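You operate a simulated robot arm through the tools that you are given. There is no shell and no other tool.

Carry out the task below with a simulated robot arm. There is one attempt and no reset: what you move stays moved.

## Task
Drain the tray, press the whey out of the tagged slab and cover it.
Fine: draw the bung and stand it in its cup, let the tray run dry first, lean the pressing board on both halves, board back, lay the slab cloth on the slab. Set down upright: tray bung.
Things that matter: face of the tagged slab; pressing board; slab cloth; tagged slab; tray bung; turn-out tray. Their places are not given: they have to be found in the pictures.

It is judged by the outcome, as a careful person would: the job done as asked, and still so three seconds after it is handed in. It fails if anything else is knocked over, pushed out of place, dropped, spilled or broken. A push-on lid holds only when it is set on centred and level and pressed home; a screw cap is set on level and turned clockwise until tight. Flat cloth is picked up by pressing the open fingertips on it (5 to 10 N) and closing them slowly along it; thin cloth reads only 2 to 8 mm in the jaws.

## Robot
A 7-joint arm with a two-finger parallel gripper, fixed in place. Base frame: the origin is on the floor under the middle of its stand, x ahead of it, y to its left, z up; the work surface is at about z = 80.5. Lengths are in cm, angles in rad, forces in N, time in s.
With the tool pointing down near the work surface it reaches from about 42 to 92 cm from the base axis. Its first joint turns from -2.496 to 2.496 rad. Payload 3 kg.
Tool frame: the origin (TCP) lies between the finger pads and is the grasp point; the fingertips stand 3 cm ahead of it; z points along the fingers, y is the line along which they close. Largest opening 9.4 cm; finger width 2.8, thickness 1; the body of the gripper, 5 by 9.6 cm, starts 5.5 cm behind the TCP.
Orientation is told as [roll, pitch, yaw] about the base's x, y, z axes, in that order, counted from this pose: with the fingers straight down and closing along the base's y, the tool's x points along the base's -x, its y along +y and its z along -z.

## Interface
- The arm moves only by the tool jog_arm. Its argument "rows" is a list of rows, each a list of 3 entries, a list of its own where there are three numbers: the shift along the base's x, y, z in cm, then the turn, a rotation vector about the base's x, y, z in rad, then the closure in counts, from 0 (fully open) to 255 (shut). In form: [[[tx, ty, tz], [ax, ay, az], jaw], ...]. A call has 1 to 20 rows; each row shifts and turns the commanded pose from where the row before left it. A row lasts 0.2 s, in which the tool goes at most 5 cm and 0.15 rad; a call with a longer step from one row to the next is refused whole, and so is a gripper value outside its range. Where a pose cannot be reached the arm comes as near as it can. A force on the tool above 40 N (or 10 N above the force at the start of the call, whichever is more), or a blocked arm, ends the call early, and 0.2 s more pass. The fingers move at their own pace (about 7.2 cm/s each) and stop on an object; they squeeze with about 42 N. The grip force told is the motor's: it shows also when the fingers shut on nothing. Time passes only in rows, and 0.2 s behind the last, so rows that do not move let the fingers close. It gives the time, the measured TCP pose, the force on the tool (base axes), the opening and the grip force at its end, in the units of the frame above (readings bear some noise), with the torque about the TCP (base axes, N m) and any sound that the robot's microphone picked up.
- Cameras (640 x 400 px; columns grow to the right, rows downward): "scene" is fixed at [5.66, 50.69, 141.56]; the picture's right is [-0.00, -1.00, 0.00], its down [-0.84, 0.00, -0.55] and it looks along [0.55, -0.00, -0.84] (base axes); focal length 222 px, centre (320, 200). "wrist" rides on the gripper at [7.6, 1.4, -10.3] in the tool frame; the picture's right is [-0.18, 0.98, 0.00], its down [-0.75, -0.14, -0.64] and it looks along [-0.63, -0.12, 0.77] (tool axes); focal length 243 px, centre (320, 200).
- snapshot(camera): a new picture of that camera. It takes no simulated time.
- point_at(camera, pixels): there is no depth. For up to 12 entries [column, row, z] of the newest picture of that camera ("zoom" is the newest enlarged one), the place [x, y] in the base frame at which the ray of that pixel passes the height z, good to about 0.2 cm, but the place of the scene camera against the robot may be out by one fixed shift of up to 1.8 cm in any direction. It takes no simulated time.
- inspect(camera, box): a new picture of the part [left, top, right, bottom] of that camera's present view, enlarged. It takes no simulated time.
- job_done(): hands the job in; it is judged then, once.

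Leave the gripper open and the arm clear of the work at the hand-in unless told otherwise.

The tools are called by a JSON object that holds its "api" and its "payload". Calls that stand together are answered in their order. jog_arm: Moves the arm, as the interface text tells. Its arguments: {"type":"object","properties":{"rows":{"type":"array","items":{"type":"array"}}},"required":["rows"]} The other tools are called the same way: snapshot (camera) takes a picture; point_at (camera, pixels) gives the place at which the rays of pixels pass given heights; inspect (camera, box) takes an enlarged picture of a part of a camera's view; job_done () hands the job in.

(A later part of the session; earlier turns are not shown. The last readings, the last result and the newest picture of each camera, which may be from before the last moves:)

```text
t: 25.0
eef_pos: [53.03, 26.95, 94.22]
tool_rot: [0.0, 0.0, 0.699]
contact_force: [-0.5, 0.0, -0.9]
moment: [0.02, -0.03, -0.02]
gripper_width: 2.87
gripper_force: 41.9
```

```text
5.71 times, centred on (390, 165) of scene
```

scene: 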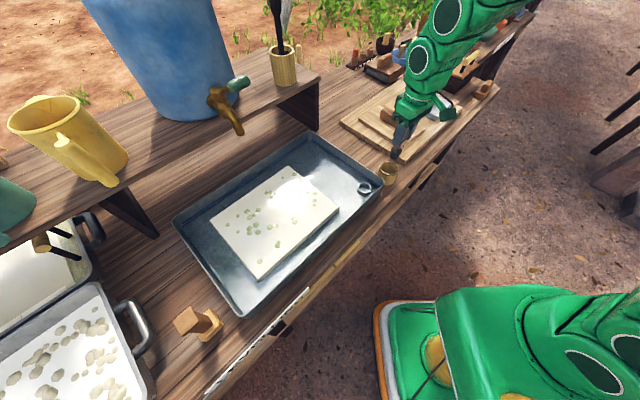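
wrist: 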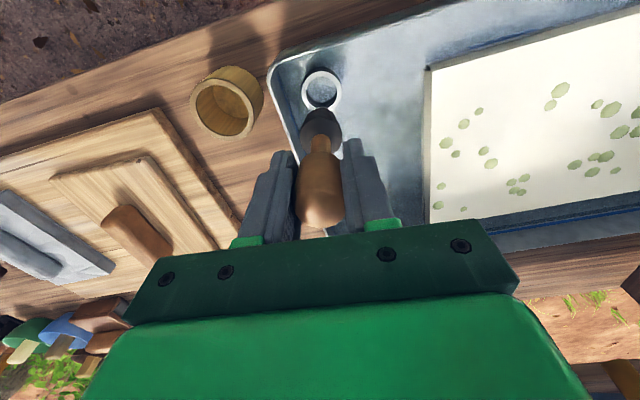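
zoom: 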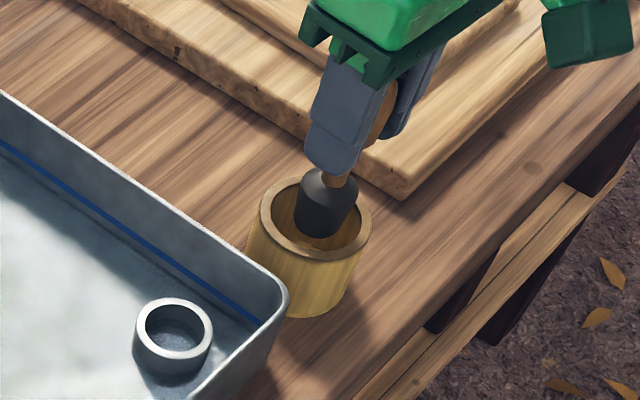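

The plug is entering the cup centrally in both views. I lower slowly and watch for contact.

{"api": "jog_arm", "payload": {"rows": [[[0, 0, -0.7], [0, 0, 0], 255], [[0.05, 0.05, -0.7], [0, 0, 0], 255], [[0, 0, -0.6], [0, 0, 0], 255], [[0, 0, -0.5], [0, 0, 0], 255], [[0, 0, -0.5], [0, 0, 0], 255], [[0, 0, 0], [0, 0, 0], 255]]}}

{"api": "inspect", "payload": {"camera": "scene", "box": [350, 130, 430, 200]}}

```text
t: 26.4
eef_pos: [53.15, 27.14, 91.26]
tool_rot: [0.0, 0.0, 0.699]
contact_force: [-0.2, -0.2, -1.5]
moment: [0.04, -0.02, 0.03]
gripper_width: 2.83
gripper_force: 42.4
```

```text
5.71 times, centred on (390, 165) of scene
```

zoom: 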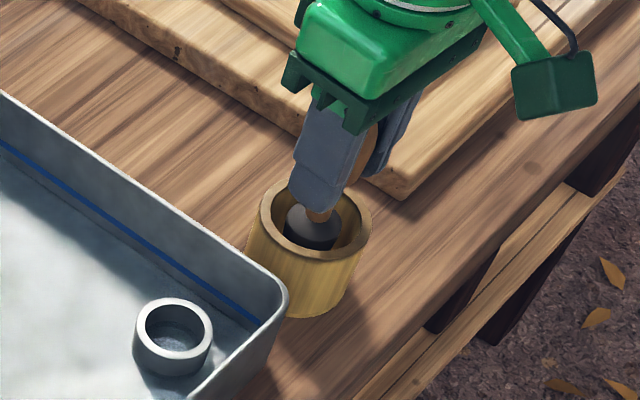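

No contact yet. I go on in small steps.

{"api": "jog_arm", "payload": {"rows": [[[0, 0, -0.3], [0, 0, 0], 255], [[0, 0, -0.3], [0, 0, 0], 255], [[0, 0, -0.3], [0, 0, 0], 255], [[0, 0, -0.3], [0, 0, 0], 255], [[0, 0, 0], [0, 0, 0], 255]]}}

```text
t: 27.6
eef_pos: [53.2, 27.19, 90.15]
tool_rot: [0.002, 0.001, 0.7]
contact_force: [1.1, -0.4, 0.4]
moment: [0.0, 0.02, 0.01]
gripper_width: 2.86
gripper_force: 42.2
```

{"api": "jog_arm", "payload": {"rows": [[[0, 0, -0.25], [0, 0, 0], 255], [[0, 0, -0.25], [0, 0, 0], 255], [[0, 0, -0.2], [0, 0, 0], 255], [[0, 0, 0], [0, 0, 0], 255]]}}

{"api": "inspect", "payload": {"camera": "scene", "box": [350, 130, 430, 200]}}

```text
t: 28.6
eef_pos: [53.2, 27.15, 89.47]
tool_rot: [0.0, -0.002, 0.699]
contact_force: [-3.9, -1.5, 19.3]
moment: [-0.23, 0.31, -0.02]
gripper_width: 2.85
gripper_force: 42.1
```

```text
5.71 times, centred on (390, 165) of scene
```

zoom: 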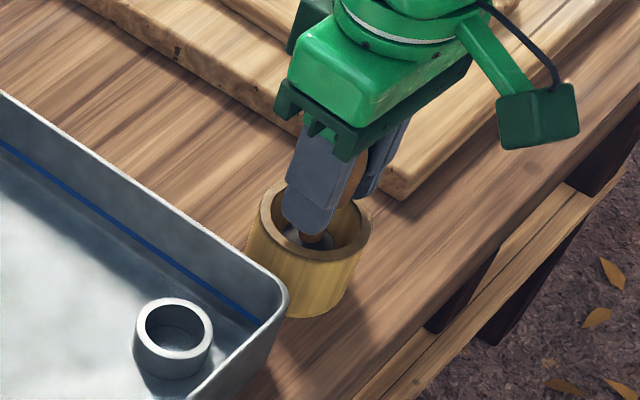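

Contact: 19 N, the bung stands on the cup's floor. I ease up by 0.15 cm and open the fingers gently.

{"api": "jog_arm", "payload": {"rows": [[[0, 0, 0.1], [0, 0, 0], 255], [[0, 0, 0.05], [0, 0, 0], 255], [[0, 0, 0], [0, 0, 0], 255]]}}

{"api": "jog_arm", "payload": {"rows": [[[0, 0, 0], [0, 0, 0], 160], [[0, 0, 0], [0, 0, 0], 130], [[0, 0, 0], [0, 0, 0], 90], [[0, 0, 0], [0, 0, 0], 90]]}}

{"api": "snapshot", "payload": {"camera": "wrist"}}

{"api": "inspect", "payload": {"camera": "scene", "box": [350, 130, 430, 200]}}

```text
t: 29.4
eef_pos: [53.36, 27.05, 89.49]
tool_rot: [-0.001, 0.0, 0.7]
contact_force: [0.1, 0.6, -0.2]
moment: [-0.03, 0.04, 0.02]
gripper_width: 2.84
gripper_force: 42.1
```

```text
t: 30.4
eef_pos: [53.27, 26.97, 89.44]
tool_rot: [0.002, 0.0, 0.701]
contact_force: [0.0, 0.3, 0.2]
moment: [-0.02, 0.0, -0.05]
gripper_width: 6.08
gripper_force: 0.0
```

```text
taken
```

wrist: 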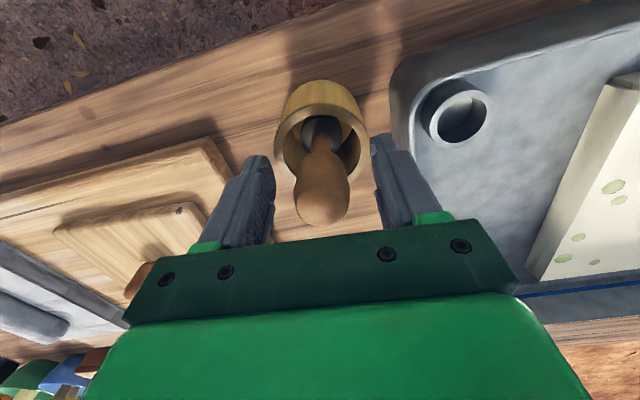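

```text
5.71 times, centred on (390, 165) of scene
```

zoom: 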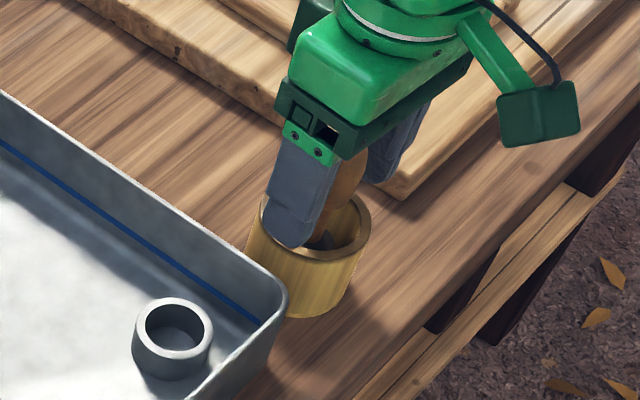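

The bung stands free in the cup. I raise straight up and check it and the tray's water.

{"api": "jog_arm", "payload": {"rows": [[[0, 0, 1], [0, 0, 0], 90], [[0, 0, 1.5], [0, 0, 0], 90], [[0, 0, 2], [0, 0, 0], 90], [[0, 0, 3], [0, 0, 0], 60], [[0, 0, 3], [0, 0, 0], 0], [[0, 0, 3], [0, 0, 0], 0]]}}

{"api": "snapshot", "payload": {"camera": "wrist"}}

{"api": "snapshot", "payload": {"camera": "scene"}}

{"api": "inspect", "payload": {"camera": "scene", "box": [160, 120, 420, 330]}}

```text
t: 31.8
eef_pos: [53.13, 27.03, 103.07]
tool_rot: [0.0, -0.002, 0.7]
contact_force: [-1.2, 0.3, -1.3]
moment: [0.03, -0.03, 0.01]
gripper_width: 9.41
gripper_force: 0.1
```

```text
taken
```

wrist: 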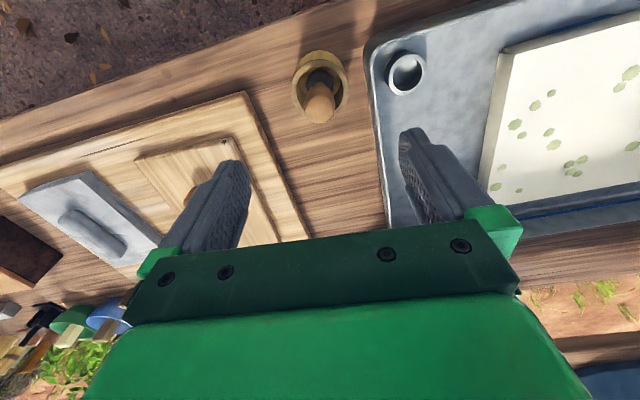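

```text
taken
```

scene: 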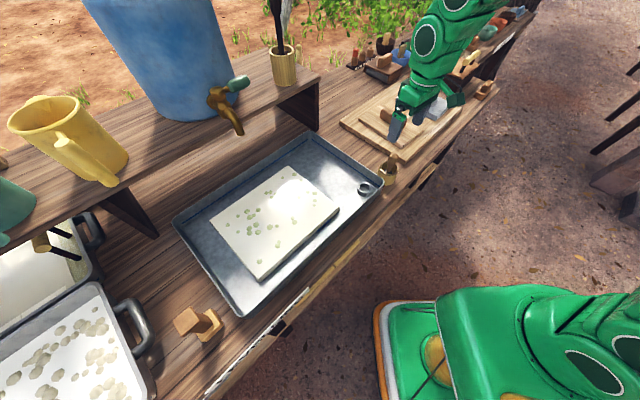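

```text
1.90 times, centred on (290, 225) of scene
```

zoom: 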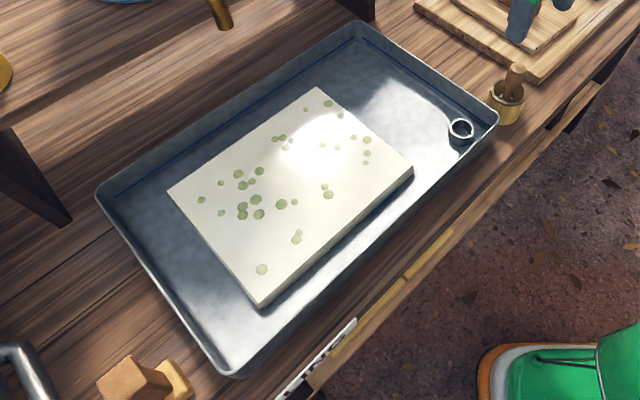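

The bung stands upright in its cup and the tray looks drained. I compare again later. Now I go over the pressing board to measure its handle.

{"api": "jog_arm", "payload": {"rows": [[[4, -1, 0], [0, 0, 0], 0], [[4, -1, 0], [0, 0, 0], 0], [[4, -1, 0], [0, 0, 0], 0], [[4, -1.2, 0], [0, 0, 0], 0], [[4, -1.2, 0], [0, 0, 0], 0], [[3, -1, 0], [0, 0, 0], 0], [[0, 0, 0], [0, 0, 0], 0]]}}

{"api": "snapshot", "payload": {"camera": "wrist"}}

{"api": "inspect", "payload": {"camera": "wrist", "box": [140, 0, 500, 220]}}

{"api": "inspect", "payload": {"camera": "scene", "box": [160, 120, 420, 330]}}

```text
t: 33.4
eef_pos: [76.18, 20.49, 103.08]
tool_rot: [0.001, 0.0, 0.699]
contact_force: [0.3, 0.6, -0.7]
moment: [-0.04, 0.02, 0.02]
gripper_width: 9.41
gripper_force: 0.1
```

```text
taken
```

wrist: 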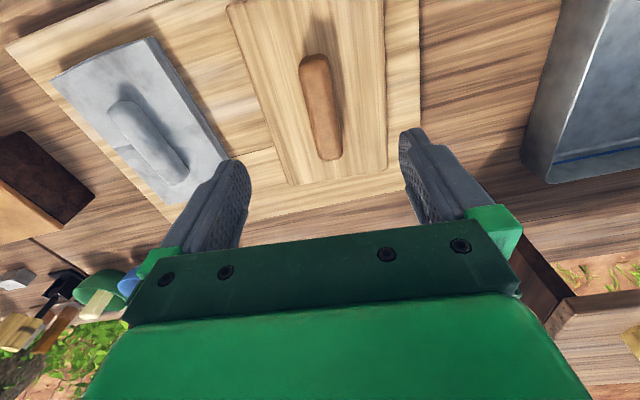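

```text
1.78 times, centred on (320, 110) of wrist
```

zoom: 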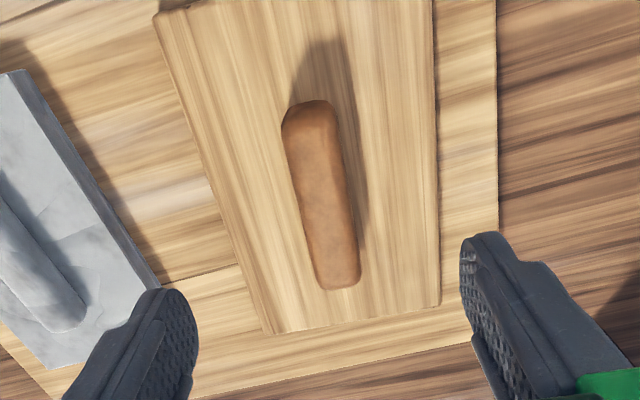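

```text
1.90 times, centred on (290, 225) of scene
```

zoom: 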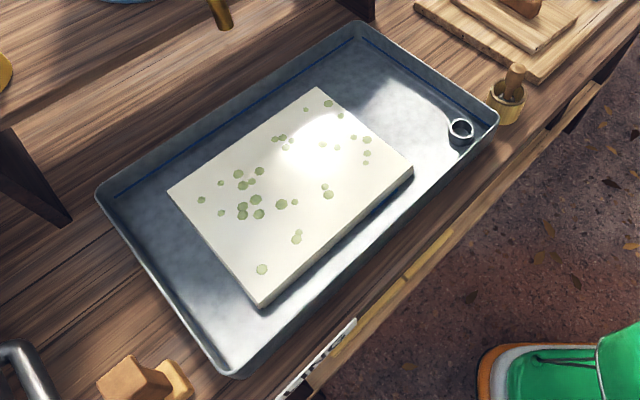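

The tray picture has not changed since the last one, so it seems dry. I measure the board corners and handle.

{"api": "point_at", "payload": {"camera": "wrist", "pixels": [[230, 9, 83.6], [387, 168, 83.6], [295, 184, 83.6], [314, 58, 86], [331, 157, 86], [310, 107, 86], [336, 104, 86], [323, 106, 86], [323, 106, 85], [10, 48, 82.5], [420, 0, 82.5]]}}

```text
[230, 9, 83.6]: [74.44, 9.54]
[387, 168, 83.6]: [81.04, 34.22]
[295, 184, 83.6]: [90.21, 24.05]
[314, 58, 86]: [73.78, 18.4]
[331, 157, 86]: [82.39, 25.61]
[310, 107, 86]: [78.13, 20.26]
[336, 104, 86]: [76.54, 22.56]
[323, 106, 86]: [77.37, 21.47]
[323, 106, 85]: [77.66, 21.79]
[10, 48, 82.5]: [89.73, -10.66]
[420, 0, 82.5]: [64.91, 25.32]
```

Board centre is about (77.7,21.9), 21.4 x 13.7 cm, handle 2.8 wide along about 41°. I centre over it, turn by 0.02 and come down with open fingers until just above the board.

{"api": "jog_arm", "payload": {"rows": [[[0.8, 0.7, -2], [0, 0, 0.02], 0], [[0.75, 0.7, -3], [0, 0, 0], 0], [[0, 0, -3], [0, 0, 0], 0], [[0, 0, -3], [0, 0, 0], 0], [[0, 0, -3], [0, 0, 0], 0], [[0, 0, -1], [0, 0, 0], 0], [[0, 0, 0], [0, 0, 0], 0]]}}

{"api": "snapshot", "payload": {"camera": "wrist"}}

{"api": "inspect", "payload": {"camera": "scene", "box": [360, 80, 460, 160]}}

```text
t: 35.0
eef_pos: [77.86, 22.03, 87.96]
tool_rot: [0.0, 0.001, 0.718]
contact_force: [0.3, 0.7, 0.4]
moment: [0.0, 0.02, 0.02]
gripper_width: 9.4
gripper_force: 0.0
```

```text
taken
```

wrist: 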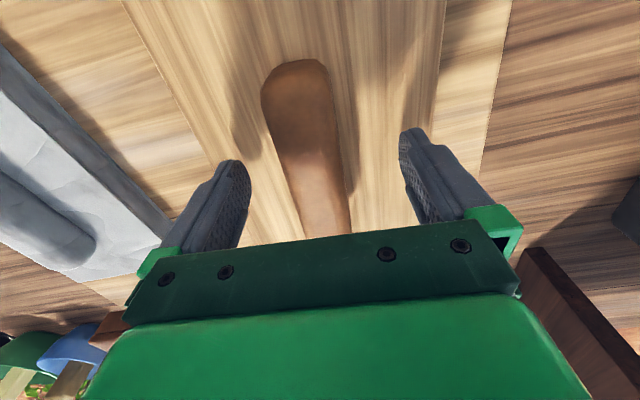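

```text
5.00 times, centred on (410, 120) of scene
```

zoom: 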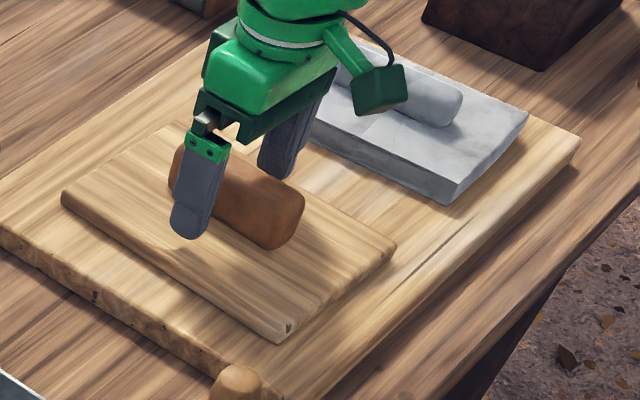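

The handle sits between the fingers. I lower in small steps until the tips nearly touch the board.

{"api": "jog_arm", "payload": {"rows": [[[0, 0, -0.4], [0, 0, 0], 0], [[0, 0, -0.3], [0, 0, 0], 0], [[0, 0, -0.2], [0, 0, 0], 0], [[0, 0, 0], [0, 0, 0], 0]]}}

{"api": "inspect", "payload": {"camera": "scene", "box": [380, 90, 430, 130]}}

```text
t: 36.0
eef_pos: [77.79, 21.99, 87.13]
tool_rot: [-0.001, -0.001, 0.719]
contact_force: [0.0, 0.3, 0.6]
moment: [0.0, -0.02, -0.04]
gripper_width: 9.43
gripper_force: 0.0
```

```text
10.00 times, centred on (405, 110) of scene
```

zoom: 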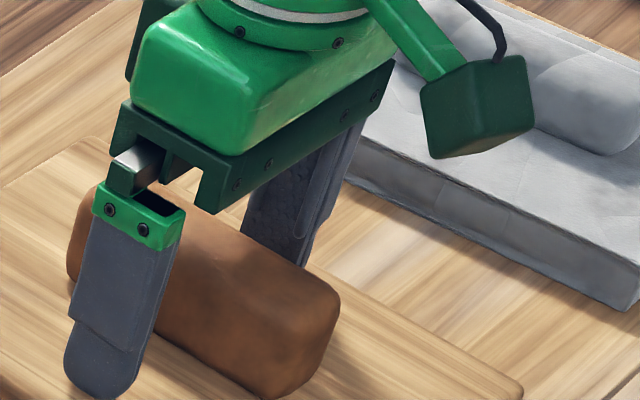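

{"api": "jog_arm", "payload": {"rows": [[[0, 0, -0.2], [0, 0, 0], 0], [[0, 0, -0.2], [0, 0, 0], 0], [[0, 0, 0], [0, 0, 0], 0]]}}

```text
t: 36.7
eef_pos: [77.79, 22.1, 87.08]
tool_rot: [-0.002, -0.003, 0.718]
contact_force: [0.3, -0.6, 8.7]
moment: [0.25, 0.4, 0.08]
gripper_width: 9.37
gripper_force: 0.1
stopped in row 3: the force on the tool passed its limit at 44 N (the readings are from after the stop); the commanded pose is now the measured one
```

The tips have met the board at TCP z about 87. I rise 0.2 and close on the handle.

{"api": "jog_arm", "payload": {"rows": [[[0, 0, 0.2], [0, 0, 0], 0], [[0, 0, 0], [0, 0, 0], 100], [[0, 0, 0], [0, 0, 0], 150], [[0, 0, 0], [0, 0, 0], 200], [[0, 0, 0], [0, 0, 0], 255], [[0, 0, 0], [0, 0, 0], 255]]}}

{"api": "inspect", "payload": {"camera": "scene", "box": [370, 80, 450, 140]}}

{"api": "snapshot", "payload": {"camera": "wrist"}}

```text
t: 38.1
eef_pos: [77.69, 22.05, 87.13]
tool_rot: [-0.001, 0.0, 0.721]
contact_force: [-0.7, -0.6, -0.3]
moment: [-0.02, 0.04, 0.04]
gripper_width: 3.61
gripper_force: 41.6
```

```text
6.67 times, centred on (410, 110) of scene
```

zoom: 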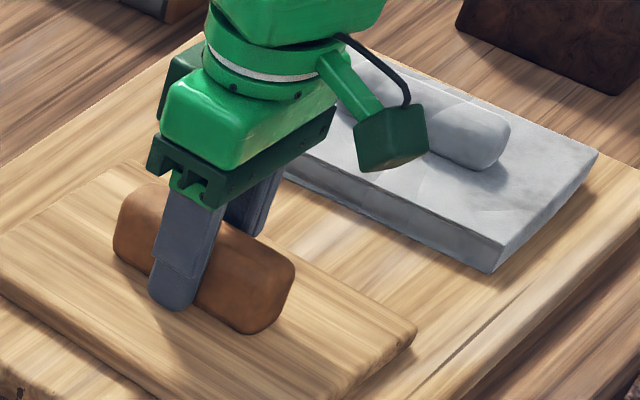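

```text
taken
```

wrist: 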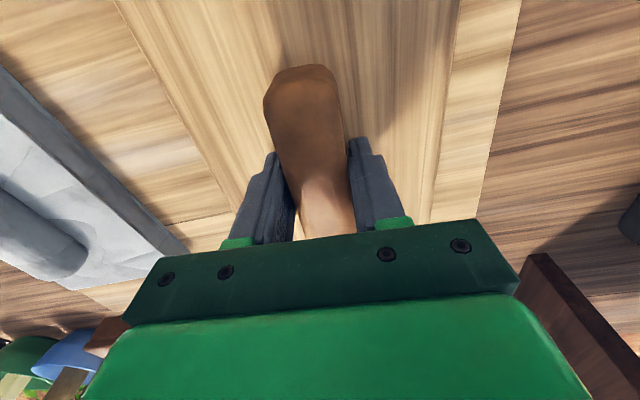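

I hold the board by its handle (opening 3.61). Before lifting, I fix the slab's place: I compare scene-camera readings of known points (drain ring, cup, board corners) with the wrist readings to find the scene camera's shift.

{"api": "inspect", "payload": {"camera": "scene", "box": [340, 140, 420, 200]}}

{"api": "point_at", "payload": {"camera": "zoom", "pixels": [[180, 400, 84]]}}

```text
6.67 times, centred on (380, 170) of scene
```

zoom: 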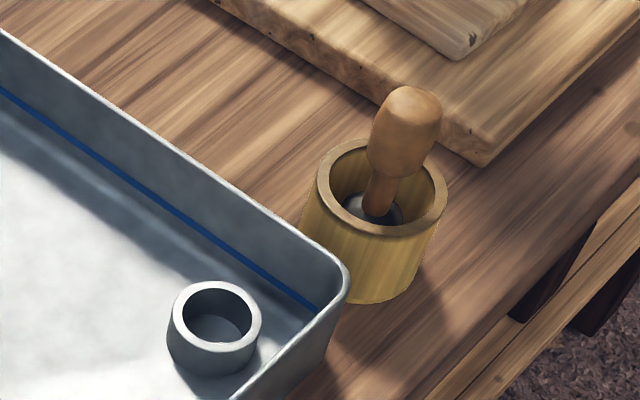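

```text
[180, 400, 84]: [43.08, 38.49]
```

{"api": "point_at", "payload": {"camera": "zoom", "pixels": [[216, 313, 82], [216, 313, 83], [381, 188, 85], [381, 188, 86], [465, 50, 84], [405, 100, 90.5]]}}

{"api": "inspect", "payload": {"camera": "scene", "box": [160, 120, 400, 330]}}

```text
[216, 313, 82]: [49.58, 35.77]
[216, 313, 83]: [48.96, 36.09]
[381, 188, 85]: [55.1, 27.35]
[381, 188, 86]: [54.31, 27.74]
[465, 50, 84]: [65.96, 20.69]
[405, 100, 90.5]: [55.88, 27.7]
```

```text
1.90 times, centred on (280, 225) of scene
```

zoom: 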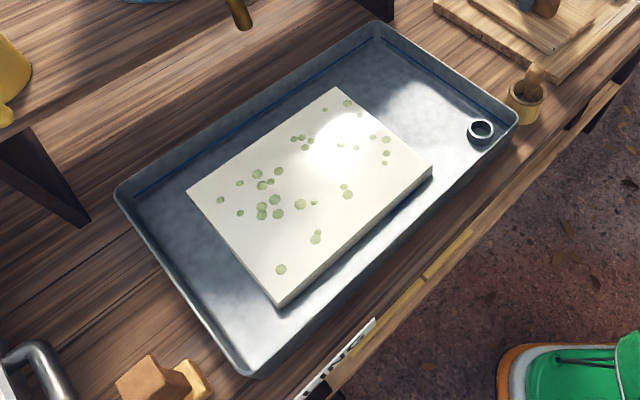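

{"api": "point_at", "payload": {"camera": "zoom", "pixels": [[187, 190, 84], [337, 88, 84], [432, 166, 84], [279, 302, 84], [116, 192, 84.5], [375, 22, 84.5], [517, 115, 84.5], [253, 376, 84.5], [481, 127, 82]]}}

```text
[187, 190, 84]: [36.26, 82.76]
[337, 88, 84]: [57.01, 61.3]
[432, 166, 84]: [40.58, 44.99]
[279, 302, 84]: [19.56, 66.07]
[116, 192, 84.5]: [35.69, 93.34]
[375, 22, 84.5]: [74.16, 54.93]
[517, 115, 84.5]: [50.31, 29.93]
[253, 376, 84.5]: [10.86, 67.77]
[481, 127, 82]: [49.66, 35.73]
```

The slab's top face, after correction, is centred near (37.3,63.5), edges along about 45°, 23.5 x 30 cm. Its right half centre is about (42.6,58.2), left half (32.0,68.8). I lift the board straight up.

{"api": "jog_arm", "payload": {"rows": [[[0, 0, 0.5], [0, 0, 0], 255], [[0, 0, 1], [0, 0, 0], 255], [[0, 0, 2], [0, 0, 0], 255], [[0, 0, 3], [0, 0, 0], 255], [[0, 0, 3], [0, 0, 0], 255], [[0, 0, 3.5], [0, 0, 0], 255], [[0, 0, 0], [0, 0, 0], 255]]}}

{"api": "snapshot", "payload": {"camera": "wrist"}}

{"api": "snapshot", "payload": {"camera": "scene"}}

```text
t: 39.7
eef_pos: [77.85, 22.06, 100.16]
tool_rot: [-0.001, -0.003, 0.72]
contact_force: [0.4, 0.5, -2.9]
moment: [0.01, 0.01, 0.02]
gripper_width: 3.58
gripper_force: 41.4
```

```text
taken
```

wrist: 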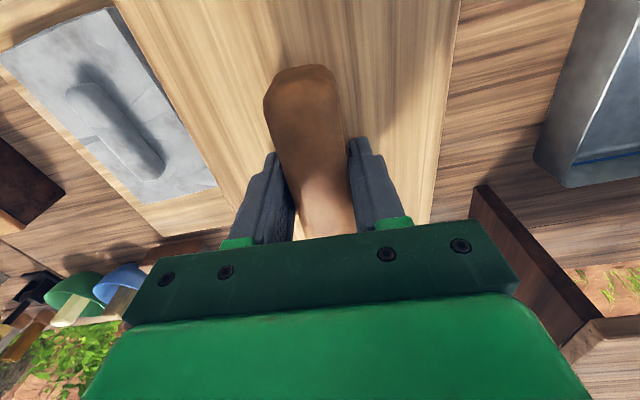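

```text
taken
```

scene: 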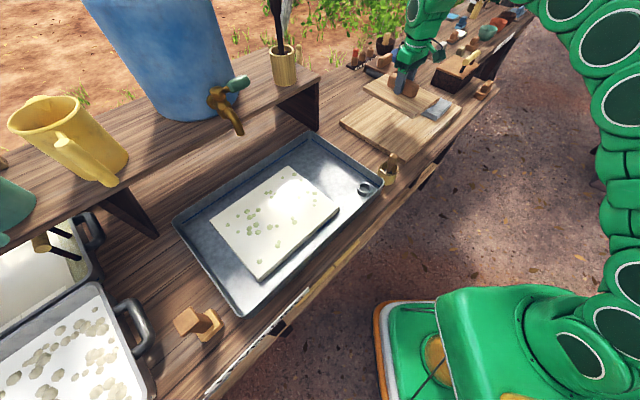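

The board hangs level from the fingers. I carry it along the bench over the right half of the slab, turning by 0.055 to line up with the slab.

{"api": "jog_arm", "payload": {"rows": [[[-2, 2, 0], [0, 0, 0], 255], [[-3, 3, 0], [0, 0, 0.01], 255], [[-3, 3, 0], [0, 0, 0.01], 255], [[-3, 3, 0], [0, 0, 0.01], 255], [[-3, 3, 0], [0, 0, 0.01], 255], [[-3, 3, 0], [0, 0, 0.015], 255], [[-3, 3, 0], [0, 0, 0], 255], [[-3, 3, 0], [0, 0, 0], 255], [[-3, 3, 0], [0, 0, 0], 255], [[-3, 3, 0], [0, 0, 0], 255], [[-3, 3, 0], [0, 0, 0], 255], [[-2, 2.5, 0], [0, 0, 0], 255], [[-1.1, 1.6, 0], [0, 0, 0], 255], [[0, 0, 0], [0, 0, 0], 255]]}}

{"api": "snapshot", "payload": {"camera": "wrist"}}

{"api": "snapshot", "payload": {"camera": "scene"}}

```text
t: 42.7
eef_pos: [42.49, 58.21, 100.01]
tool_rot: [0.0, -0.004, 0.777]
contact_force: [0.7, -0.2, -2.8]
moment: [-0.04, -0.03, -0.01]
gripper_width: 3.61
gripper_force: 42.1
```

```text
taken
```

wrist: 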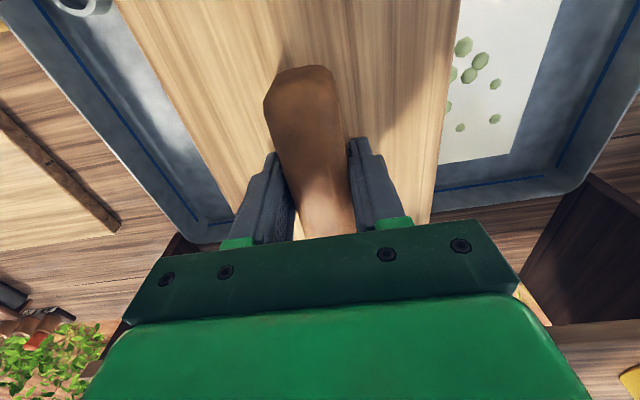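

```text
taken
```

scene: 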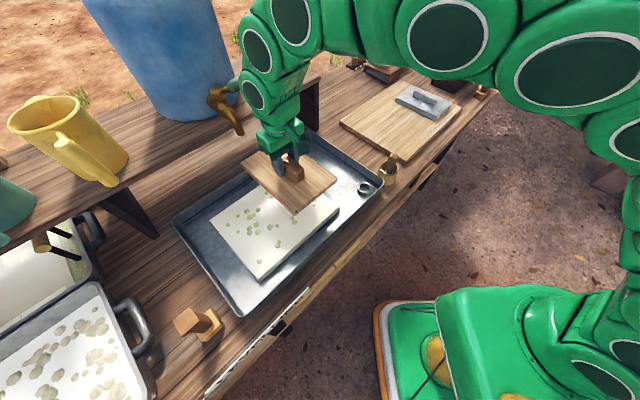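

The board hangs over the right half. The slab's far-left corner shows at about (514,154). I check it and the board's edges.

{"api": "point_at", "payload": {"camera": "wrist", "pixels": [[514, 154, 84], [514, 154, 83], [562, 0, 84], [440, 165, 84], [115, 0, 96.9], [220, 190, 96.9], [460, 0, 96.9], [437, 180, 96.9], [586, 190, 84.5], [215, 243, 84.5]]}}

{"api": "inspect", "payload": {"camera": "scene", "box": [180, 130, 380, 290]}}

```text
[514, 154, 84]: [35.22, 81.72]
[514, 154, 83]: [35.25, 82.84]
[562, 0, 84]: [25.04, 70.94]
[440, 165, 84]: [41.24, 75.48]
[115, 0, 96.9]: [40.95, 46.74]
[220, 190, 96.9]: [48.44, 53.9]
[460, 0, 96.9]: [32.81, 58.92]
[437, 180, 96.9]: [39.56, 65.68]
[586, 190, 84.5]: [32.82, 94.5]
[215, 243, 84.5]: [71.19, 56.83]
```

```text
2.50 times, centred on (280, 210) of scene
```

zoom: 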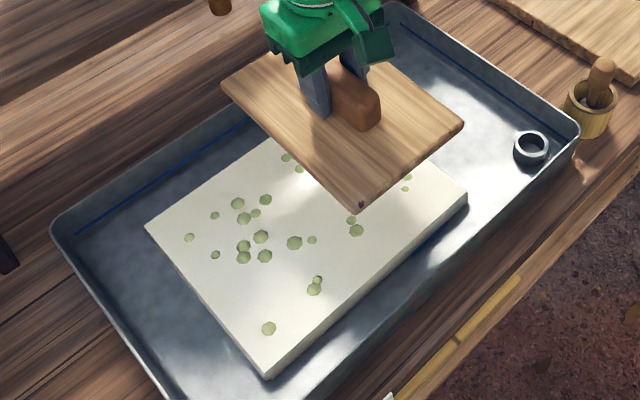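

The board covers just the right half (edges within 0.5 cm of the slab's right edge and middle line). I lower it to just above the slab.

{"api": "jog_arm", "payload": {"rows": [[[0, 0, -2], [0, 0, 0], 255], [[0, 0, -2.5], [0, 0, 0], 255], [[0, 0, -2.5], [0, 0, 0], 255], [[0, 0, -1.5], [0, 0, 0], 255], [[0, 0, -1], [0, 0, 0], 255], [[0, 0, -0.5], [0, 0, 0], 255], [[0, 0, 0], [0, 0, 0], 255]]}}

{"api": "snapshot", "payload": {"camera": "wrist"}}

{"api": "inspect", "payload": {"camera": "scene", "box": [200, 130, 400, 290]}}

```text
t: 44.3
eef_pos: [42.53, 58.3, 90.16]
tool_rot: [0.001, -0.001, 0.774]
contact_force: [0.6, 0.2, -2.7]
moment: [0.0, 0.0, -0.03]
gripper_width: 3.62
gripper_force: 41.9
```

```text
taken
```

wrist: 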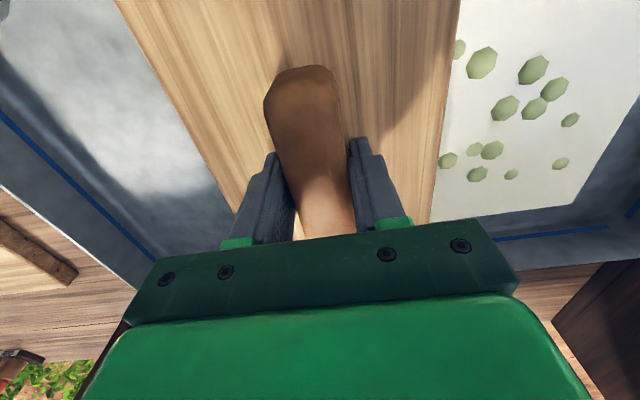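

```text
2.50 times, centred on (300, 210) of scene
```

zoom: 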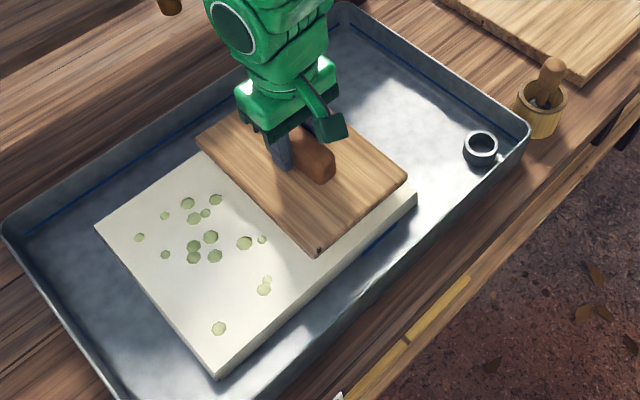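

Well placed. I lower slowly to contact.

{"api": "jog_arm", "payload": {"rows": [[[0, 0, -0.3], [0, 0, 0], 255], [[0, 0, -0.3], [0, 0, 0], 255], [[0, 0, -0.3], [0, 0, 0], 255], [[0, 0, -0.2], [0, 0, 0], 255], [[0, 0, 0], [0, 0, 0], 255]]}}

```text
t: 45.5
eef_pos: [42.59, 58.14, 89.1]
tool_rot: [0.0, -0.001, 0.776]
contact_force: [0.1, 0.0, -3.1]
moment: [0.02, 0.0, 0.02]
gripper_width: 3.6
gripper_force: 41.8
```

{"api": "jog_arm", "payload": {"rows": [[[0, 0, -0.15], [0, 0, 0], 255], [[0, 0, -0.15], [0, 0, 0], 255], [[0, 0, -0.15], [0, 0, 0], 255], [[0, 0, 0], [0, 0, 0], 255]]}}

```text
t: 46.5
eef_pos: [42.58, 58.06, 88.45]
tool_rot: [0.0, -0.002, 0.773]
contact_force: [0.3, 0.3, -2.6]
moment: [0.0, 0.03, 0.05]
gripper_width: 3.63
gripper_force: 42.0
```

{"api": "jog_arm", "payload": {"rows": [[[0, 0, -0.15], [0, 0, 0], 255], [[0, 0, -0.1], [0, 0, 0], 255], [[0, 0, -0.1], [0, 0, 0], 255], [[0, 0, 0], [0, 0, 0], 255]]}}

{"api": "inspect", "payload": {"camera": "scene", "box": [220, 130, 380, 260]}}

```text
t: 47.5
eef_pos: [42.66, 58.06, 88.19]
tool_rot: [0.0, -0.002, 0.775]
contact_force: [-0.6, 1.2, -2.4]
moment: [0.0, 0.04, 0.02]
gripper_width: 3.62
gripper_force: 41.7
```

```text
3.08 times, centred on (300, 195) of scene
```

zoom: 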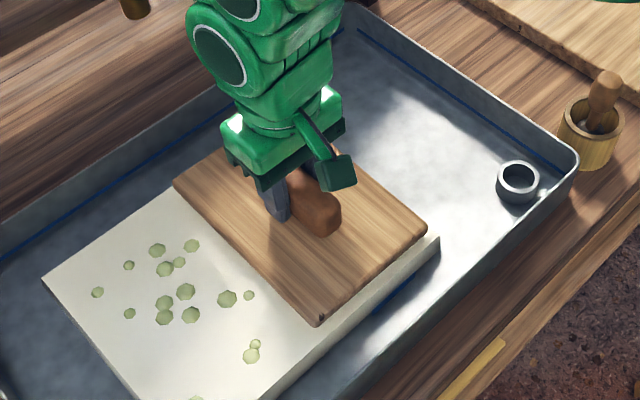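

Almost touching. I go on in 0.1 cm steps.

{"api": "jog_arm", "payload": {"rows": [[[0, 0, -0.1], [0, 0, 0], 255], [[0, 0, -0.1], [0, 0, 0], 255], [[0, 0, -0.1], [0, 0, 0], 255], [[0, 0, 0], [0, 0, 0], 255]]}}

```text
t: 48.5
eef_pos: [42.68, 58.2, 87.94]
tool_rot: [0.0, 0.0, 0.774]
contact_force: [0.7, -0.2, -3.3]
moment: [0.0, -0.02, 0.02]
gripper_width: 3.6
gripper_force: 42.3
```

{"api": "jog_arm", "payload": {"rows": [[[0, 0, -0.1], [0, 0, 0], 255], [[0, 0, -0.1], [0, 0, 0], 255], [[0, 0, -0.1], [0, 0, 0], 255], [[0, 0, 0], [0, 0, 0], 255]]}}

```text
t: 49.5
eef_pos: [42.66, 58.05, 87.68]
tool_rot: [-0.001, -0.001, 0.776]
contact_force: [0.1, 0.1, -2.3]
moment: [0.01, 0.0, 0.01]
gripper_width: 3.64
gripper_force: 42.2
```

{"api": "jog_arm", "payload": {"rows": [[[0, 0, -0.1], [0, 0, 0], 255], [[0, 0, -0.1], [0, 0, 0], 255], [[0, 0, -0.1], [0, 0, 0], 255], [[0, 0, 0], [0, 0, 0], 255]]}}

{"api": "inspect", "payload": {"camera": "scene", "box": [220, 130, 380, 260]}}

```text
t: 50.5
eef_pos: [42.53, 58.12, 87.38]
tool_rot: [-0.001, -0.001, 0.775]
contact_force: [0.5, 0.0, -3.4]
moment: [0.02, -0.02, 0.0]
gripper_width: 3.62
gripper_force: 42.0
```

```text
3.08 times, centred on (300, 195) of scene
```

zoom: 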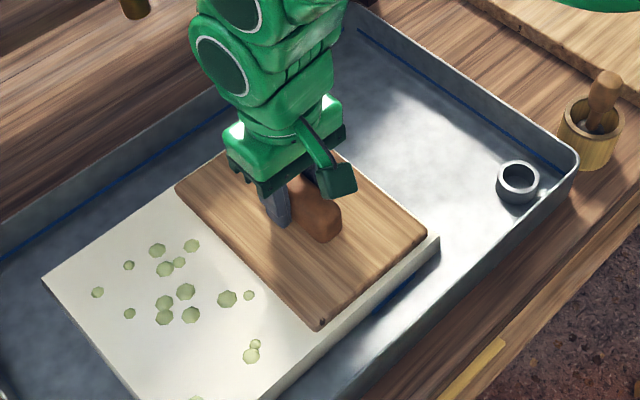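

Still no force. I continue down.

{"api": "jog_arm", "payload": {"rows": [[[0, 0, -0.1], [0, 0, 0], 255], [[0, 0, -0.1], [0, 0, 0], 255], [[0, 0, 0], [0, 0, 0], 255]]}}

```text
t: 51.3
eef_pos: [42.6, 58.06, 87.09]
tool_rot: [0.0, -0.002, 0.775]
contact_force: [-0.5, -0.8, -3.0]
moment: [-0.01, 0.0, -0.02]
gripper_width: 3.62
gripper_force: 42.2
```

{"api": "jog_arm", "payload": {"rows": [[[0, 0, -0.1], [0, 0, 0], 255], [[0, 0, -0.1], [0, 0, 0], 255], [[0, 0, 0], [0, 0, 0], 255]]}}

{"api": "snapshot", "payload": {"camera": "wrist"}}

```text
t: 52.1
eef_pos: [42.72, 58.12, 86.91]
tool_rot: [0.0, 0.0, 0.775]
contact_force: [-0.2, -0.1, -3.0]
moment: [0.03, -0.02, -0.01]
gripper_width: 3.62
gripper_force: 42.1
```

```text
taken
```

wrist: 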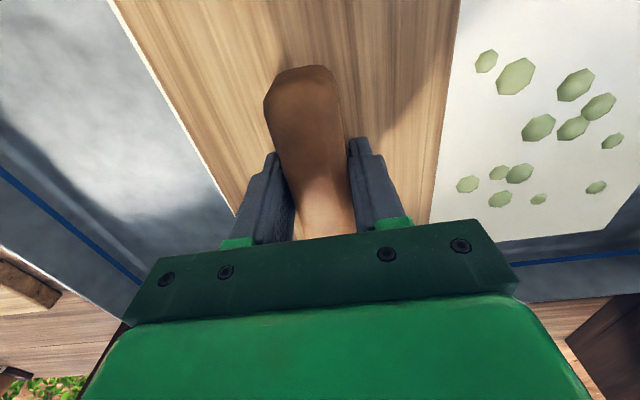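

{"api": "jog_arm", "payload": {"rows": [[[0, 0, -0.1], [0, 0, 0], 255], [[0, 0, -0.1], [0, 0, 0], 255], [[0, 0, 0], [0, 0, 0], 255]]}}

```text
t: 52.9
eef_pos: [42.61, 58.07, 86.7]
tool_rot: [0.0, -0.002, 0.776]
contact_force: [-0.1, -0.1, -2.5]
moment: [-0.03, 0.0, 0.02]
gripper_width: 3.62
gripper_force: 42.2
```

{"api": "jog_arm", "payload": {"rows": [[[0, 0, -0.1], [0, 0, 0], 255], [[0, 0, -0.1], [0, 0, 0], 255], [[0, 0, 0], [0, 0, 0], 255]]}}

```text
t: 53.7
eef_pos: [42.73, 58.11, 86.52]
tool_rot: [0.0, -0.002, 0.775]
contact_force: [0.0, -1.1, -1.9]
moment: [0.01, 0.0, 0.01]
gripper_width: 3.61
gripper_force: 42.0
```

{"api": "jog_arm", "payload": {"rows": [[[0, 0, -0.1], [0, 0, 0], 255], [[0, 0, -0.1], [0, 0, 0], 255], [[0, 0, 0], [0, 0, 0], 255]]}}

{"api": "inspect", "payload": {"camera": "scene", "box": [260, 160, 380, 250]}}

```text
t: 54.5
eef_pos: [42.69, 58.05, 86.47]
tool_rot: [0.001, -0.002, 0.775]
contact_force: [-7.1, -13.6, 29.6]
moment: [-0.2, 0.21, 0.01]
gripper_width: 3.61
gripper_force: 42.1
```

```text
4.44 times, centred on (320, 205) of scene
```

zoom: 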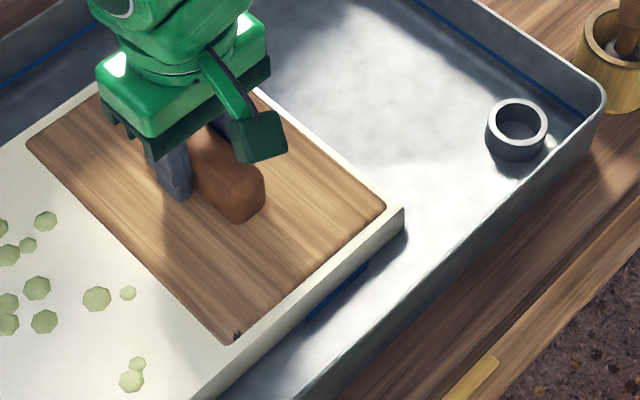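

Contact: 30 N downward on the right half. I hold it there for two seconds and watch.

{"api": "jog_arm", "payload": {"rows": [[[0, 0, 0.02], [0, 0, 0], 255], [[0, 0, 0], [0, 0, 0], 255], [[0, 0, 0], [0, 0, 0], 255], [[0, 0, 0], [0, 0, 0], 255], [[0, 0, 0], [0, 0, 0], 255]]}}

{"api": "inspect", "payload": {"camera": "scene", "box": [160, 120, 400, 330]}}

```text
t: 55.7
eef_pos: [42.7, 58.11, 86.46]
tool_rot: [0.0, -0.002, 0.774]
contact_force: [10.5, -1.5, 33.7]
moment: [0.14, -0.14, 0.04]
gripper_width: 3.61
gripper_force: 41.4
```

```text
1.90 times, centred on (280, 225) of scene
```

zoom: 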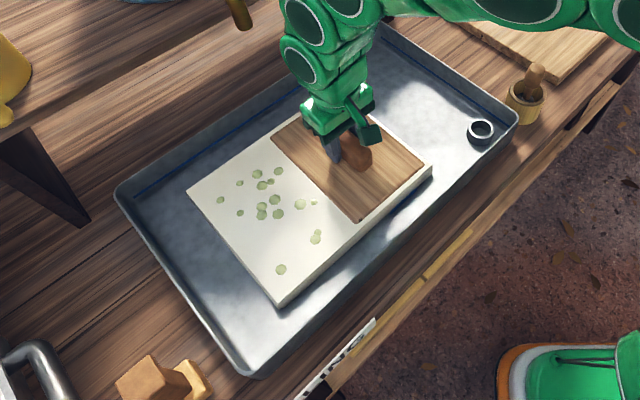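

About 34 N, slab unmoved. I hold a bit longer, then lift to see the face.

{"api": "jog_arm", "payload": {"rows": [[[0, 0, 0.02], [0, 0, 0], 255], [[0, 0, 0], [0, 0, 0], 255], [[0, 0, 0], [0, 0, 0], 255], [[0, 0, 0], [0, 0, 0], 255], [[0, 0, 0], [0, 0, 0], 255], [[0, 0, 0], [0, 0, 0], 255]]}}

{"api": "snapshot", "payload": {"camera": "wrist"}}

```text
t: 57.1
eef_pos: [42.64, 58.02, 86.51]
tool_rot: [-0.001, -0.001, 0.775]
contact_force: [15.8, 2.4, 29.8]
moment: [0.22, -0.27, 0.03]
gripper_width: 3.59
gripper_force: 41.9
```

```text
taken
```

wrist: 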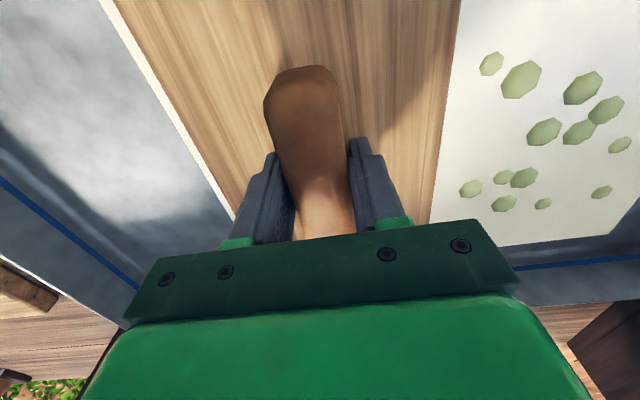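

I lift off gently and look at the right half of the face.

{"api": "jog_arm", "payload": {"rows": [[[0.05, 0, 0.1], [0, 0, 0], 255], [[0.03, 0, 0.1], [0, 0, 0], 255], [[0, 0, 0.2], [0, 0, 0], 255], [[0, 0, 0.6], [0, 0, 0], 255], [[0, 0, 2], [0, 0, 0], 255], [[0, 0, 3], [0, 0, 0], 255], [[0, 0, 3], [0, 0, 0], 255], [[0, 0, 0], [0, 0, 0], 255]]}}

{"api": "inspect", "payload": {"camera": "scene", "box": [160, 120, 400, 330]}}

{"api": "snapshot", "payload": {"camera": "wrist"}}

```text
t: 58.9
eef_pos: [42.65, 58.11, 95.46]
tool_rot: [0.001, 0.0, 0.774]
contact_force: [0.4, -0.6, -3.6]
moment: [0.02, 0.02, -0.02]
gripper_width: 3.63
gripper_force: 41.9
```

```text
1.90 times, centred on (280, 225) of scene
```

zoom: 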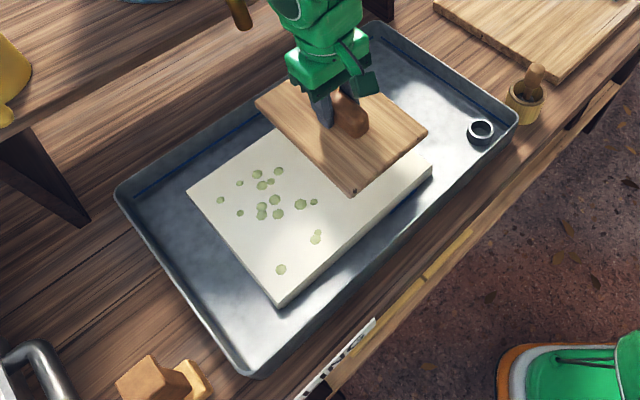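

```text
taken
```

wrist: 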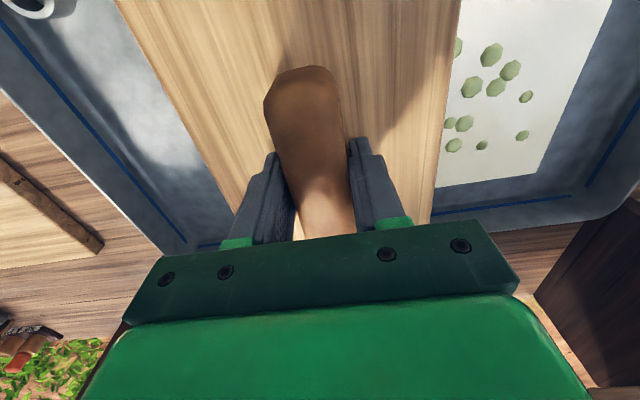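

The slab has not moved. I carry the board over the left half, which uncovers the right half to view.

{"api": "jog_arm", "payload": {"rows": [[[-2, 2, 0], [0, 0, 0], 255], [[-3, 3, 0], [0, 0, 0], 255], [[-3, 3, 0], [0, 0, 0], 255], [[-2.6, 2.6, 0], [0, 0, 0], 255], [[0, 0, 0], [0, 0, 0], 255]]}}

{"api": "inspect", "payload": {"camera": "scene", "box": [160, 120, 400, 330]}}

{"api": "snapshot", "payload": {"camera": "wrist"}}

```text
t: 60.1
eef_pos: [32.1, 68.63, 95.28]
tool_rot: [0.0, -0.004, 0.775]
contact_force: [0.7, 0.1, -2.1]
moment: [0.0, 0.03, 0.01]
gripper_width: 3.6
gripper_force: 42.1
```

```text
1.90 times, centred on (280, 225) of scene
```

zoom: 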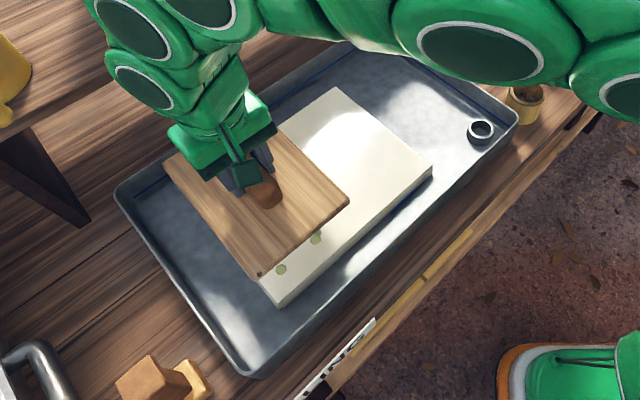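

```text
taken
```

wrist: 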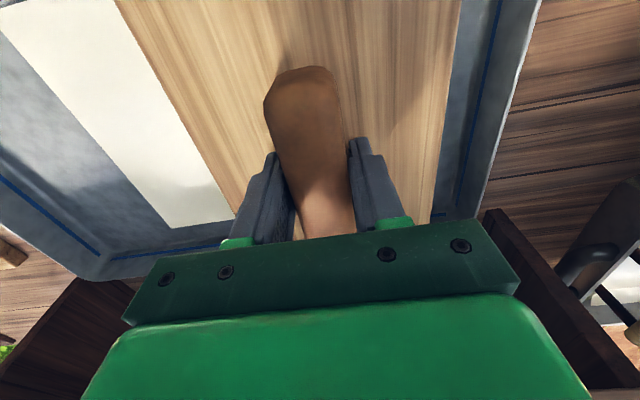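

The spots on the right half are gone, so that half is pressed. The board is now over the left half. I lower to just above contact (contact was at z about 86.55).

{"api": "jog_arm", "payload": {"rows": [[[0, 0, -2], [0, 0, 0], 255], [[0, 0, -2.5], [0, 0, 0], 255], [[0, 0, -2], [0, 0, 0], 255], [[0, 0, -1], [0, 0, 0], 255], [[0, 0, -0.5], [0, 0, 0], 255], [[0, 0, -0.3], [0, 0, 0], 255], [[0, 0, 0], [0, 0, 0], 255]]}}

{"api": "inspect", "payload": {"camera": "scene", "box": [160, 120, 400, 330]}}

{"api": "snapshot", "payload": {"camera": "wrist"}}

```text
t: 61.7
eef_pos: [32.24, 68.7, 86.92]
tool_rot: [-0.002, -0.002, 0.775]
contact_force: [0.9, 0.5, -3.0]
moment: [0.02, 0.01, 0.0]
gripper_width: 3.62
gripper_force: 41.4
```

```text
1.90 times, centred on (280, 225) of scene
```

zoom: 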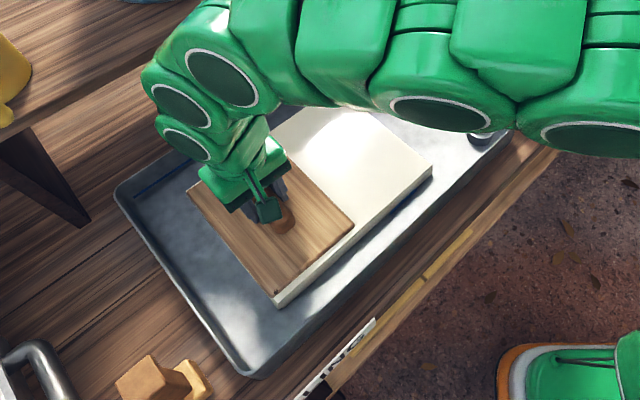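

```text
taken
```

wrist: 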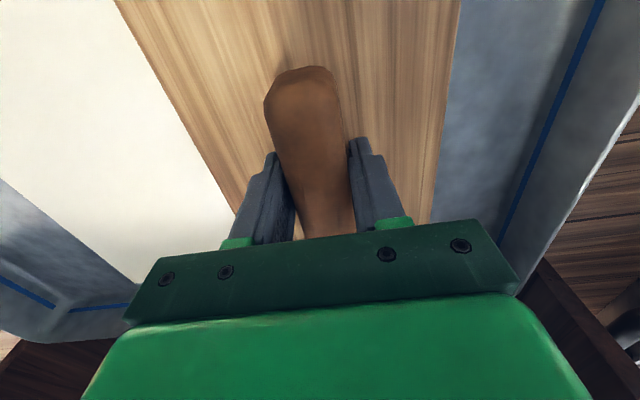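

The board's left edge is flush with the slab's. I shift 0.25 cm to the right so it does not overhang, then press.

{"api": "jog_arm", "payload": {"rows": [[[0.18, -0.18, 0], [0, 0, 0], 255], [[0, 0, -0.1], [0, 0, 0], 255], [[0, 0, -0.1], [0, 0, 0], 255], [[0, 0, 0], [0, 0, 0], 255]]}}

{"api": "jog_arm", "payload": {"rows": [[[0, 0, -0.1], [0, 0, 0], 255], [[0, 0, 0], [0, 0, 0], 255]]}}

```text
t: 62.7
eef_pos: [32.18, 68.56, 86.79]
tool_rot: [0.0, -0.002, 0.775]
contact_force: [0.3, 0.1, -2.4]
moment: [-0.01, 0.01, -0.01]
gripper_width: 3.6
gripper_force: 42.3
```

```text
t: 63.3
eef_pos: [32.32, 68.6, 86.73]
tool_rot: [0.0, -0.002, 0.773]
contact_force: [-0.1, 0.0, -3.6]
moment: [-0.01, 0.01, 0.01]
gripper_width: 3.62
gripper_force: 42.2
```

{"api": "jog_arm", "payload": {"rows": [[[0, 0, -0.1], [0, 0, 0], 255], [[0, 0, 0], [0, 0, 0], 255]]}}

{"api": "jog_arm", "payload": {"rows": [[[0, 0, -0.1], [0, 0, 0], 255], [[0, 0, 0], [0, 0, 0], 255]]}}

```text
t: 63.9
eef_pos: [32.32, 68.5, 86.62]
tool_rot: [0.0, -0.002, 0.774]
contact_force: [0.0, 0.4, -3.4]
moment: [0.03, 0.0, 0.0]
gripper_width: 3.63
gripper_force: 41.6
```

```text
t: 64.5
eef_pos: [32.21, 68.58, 86.5]
tool_rot: [-0.001, -0.001, 0.774]
contact_force: [0.3, -0.3, -1.6]
moment: [-0.02, 0.0, 0.01]
gripper_width: 3.61
gripper_force: 41.4
```

{"api": "jog_arm", "payload": {"rows": [[[0, 0, -0.07], [0, 0, 0], 255], [[0, 0, 0], [0, 0, 0], 255]]}}

```text
t: 65.1
eef_pos: [32.23, 68.58, 86.61]
tool_rot: [-0.001, -0.001, 0.773]
contact_force: [0.2, -0.6, -3.2]
moment: [-0.04, -0.02, -0.02]
gripper_width: 3.61
gripper_force: 41.8
```

{"api": "jog_arm", "payload": {"rows": [[[0, 0, -0.07], [0, 0, 0], 255], [[0, 0, 0], [0, 0, 0], 255]]}}

```text
t: 65.7
eef_pos: [32.12, 68.62, 86.42]
tool_rot: [0.0, -0.001, 0.774]
contact_force: [0.0, -0.4, -2.3]
moment: [-0.02, 0.02, -0.02]
gripper_width: 3.63
gripper_force: 42.0
```

{"api": "jog_arm", "payload": {"rows": [[[0, 0, -0.08], [0, 0, 0], 255], [[0, 0, 0], [0, 0, 0], 255]]}}

```text
t: 66.3
eef_pos: [32.17, 68.56, 86.48]
tool_rot: [0.0, -0.003, 0.773]
contact_force: [2.4, 8.4, 11.5]
moment: [-0.84, 0.88, -0.12]
gripper_width: 3.61
gripper_force: 42.1
```

First contact at 11 N, along the front edge. I press a little more so it lies fully.

{"api": "jog_arm", "payload": {"rows": [[[0, 0, -0.06], [0, 0, 0], 255], [[0, 0, 0], [0, 0, 0], 255]]}}

```text
t: 66.9
eef_pos: [32.3, 68.72, 86.44]
tool_rot: [0.001, -0.004, 0.773]
contact_force: [2.7, 4.2, 31.4]
moment: [-0.26, 0.25, -0.02]
gripper_width: 3.6
gripper_force: 42.0
```

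Now 31 N with little moment, so the board lies flat on the left half. I hold it for about two and a half seconds.

{"api": "jog_arm", "payload": {"rows": [[[0, 0, 0], [0, 0, 0], 255], [[0, 0, 0], [0, 0, 0], 255], [[0, 0, 0], [0, 0, 0], 255], [[0, 0, 0], [0, 0, 0], 255], [[0, 0, 0], [0, 0, 0], 255], [[0, 0, 0], [0, 0, 0], 255], [[0, 0, 0], [0, 0, 0], 255], [[0, 0, 0], [0, 0, 0], 255], [[0, 0, 0], [0, 0, 0], 255], [[0, 0, 0], [0, 0, 0], 255], [[0, 0, 0], [0, 0, 0], 255], [[0, 0, 0], [0, 0, 0], 255]]}}

```text
t: 69.5
eef_pos: [32.28, 68.56, 86.31]
tool_rot: [0.0, -0.001, 0.775]
contact_force: [3.9, 4.8, 33.2]
moment: [0.16, -0.03, -0.04]
gripper_width: 3.62
gripper_force: 42.2
```

Held at 33 N. I lift off gently and look at the left half.

{"api": "jog_arm", "payload": {"rows": [[[0, 0, 0.1], [0, 0, 0], 255], [[0, 0, 0.1], [0, 0, 0], 255], [[0, 0, 0.2], [0, 0, 0], 255], [[0, 0, 0.6], [0, 0, 0], 255], [[0, 0, 2], [0, 0, 0], 255], [[0, 0, 3], [0, 0, 0], 255], [[0, 0, 4], [0, 0, 0], 255], [[0, 0, 4], [0, 0, 0], 255], [[0, 0, 0], [0, 0, 0], 255]]}}

{"api": "inspect", "payload": {"camera": "scene", "box": [160, 120, 400, 330]}}

```text
t: 71.5
eef_pos: [32.29, 68.55, 100.3]
tool_rot: [-0.002, -0.002, 0.774]
contact_force: [0.5, 0.3, -2.7]
moment: [0.01, -0.02, 0.02]
gripper_width: 3.62
gripper_force: 42.1
```

```text
1.90 times, centred on (280, 225) of scene
```

zoom: 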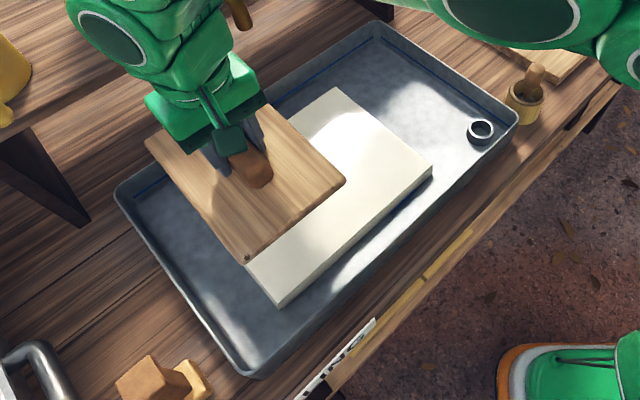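

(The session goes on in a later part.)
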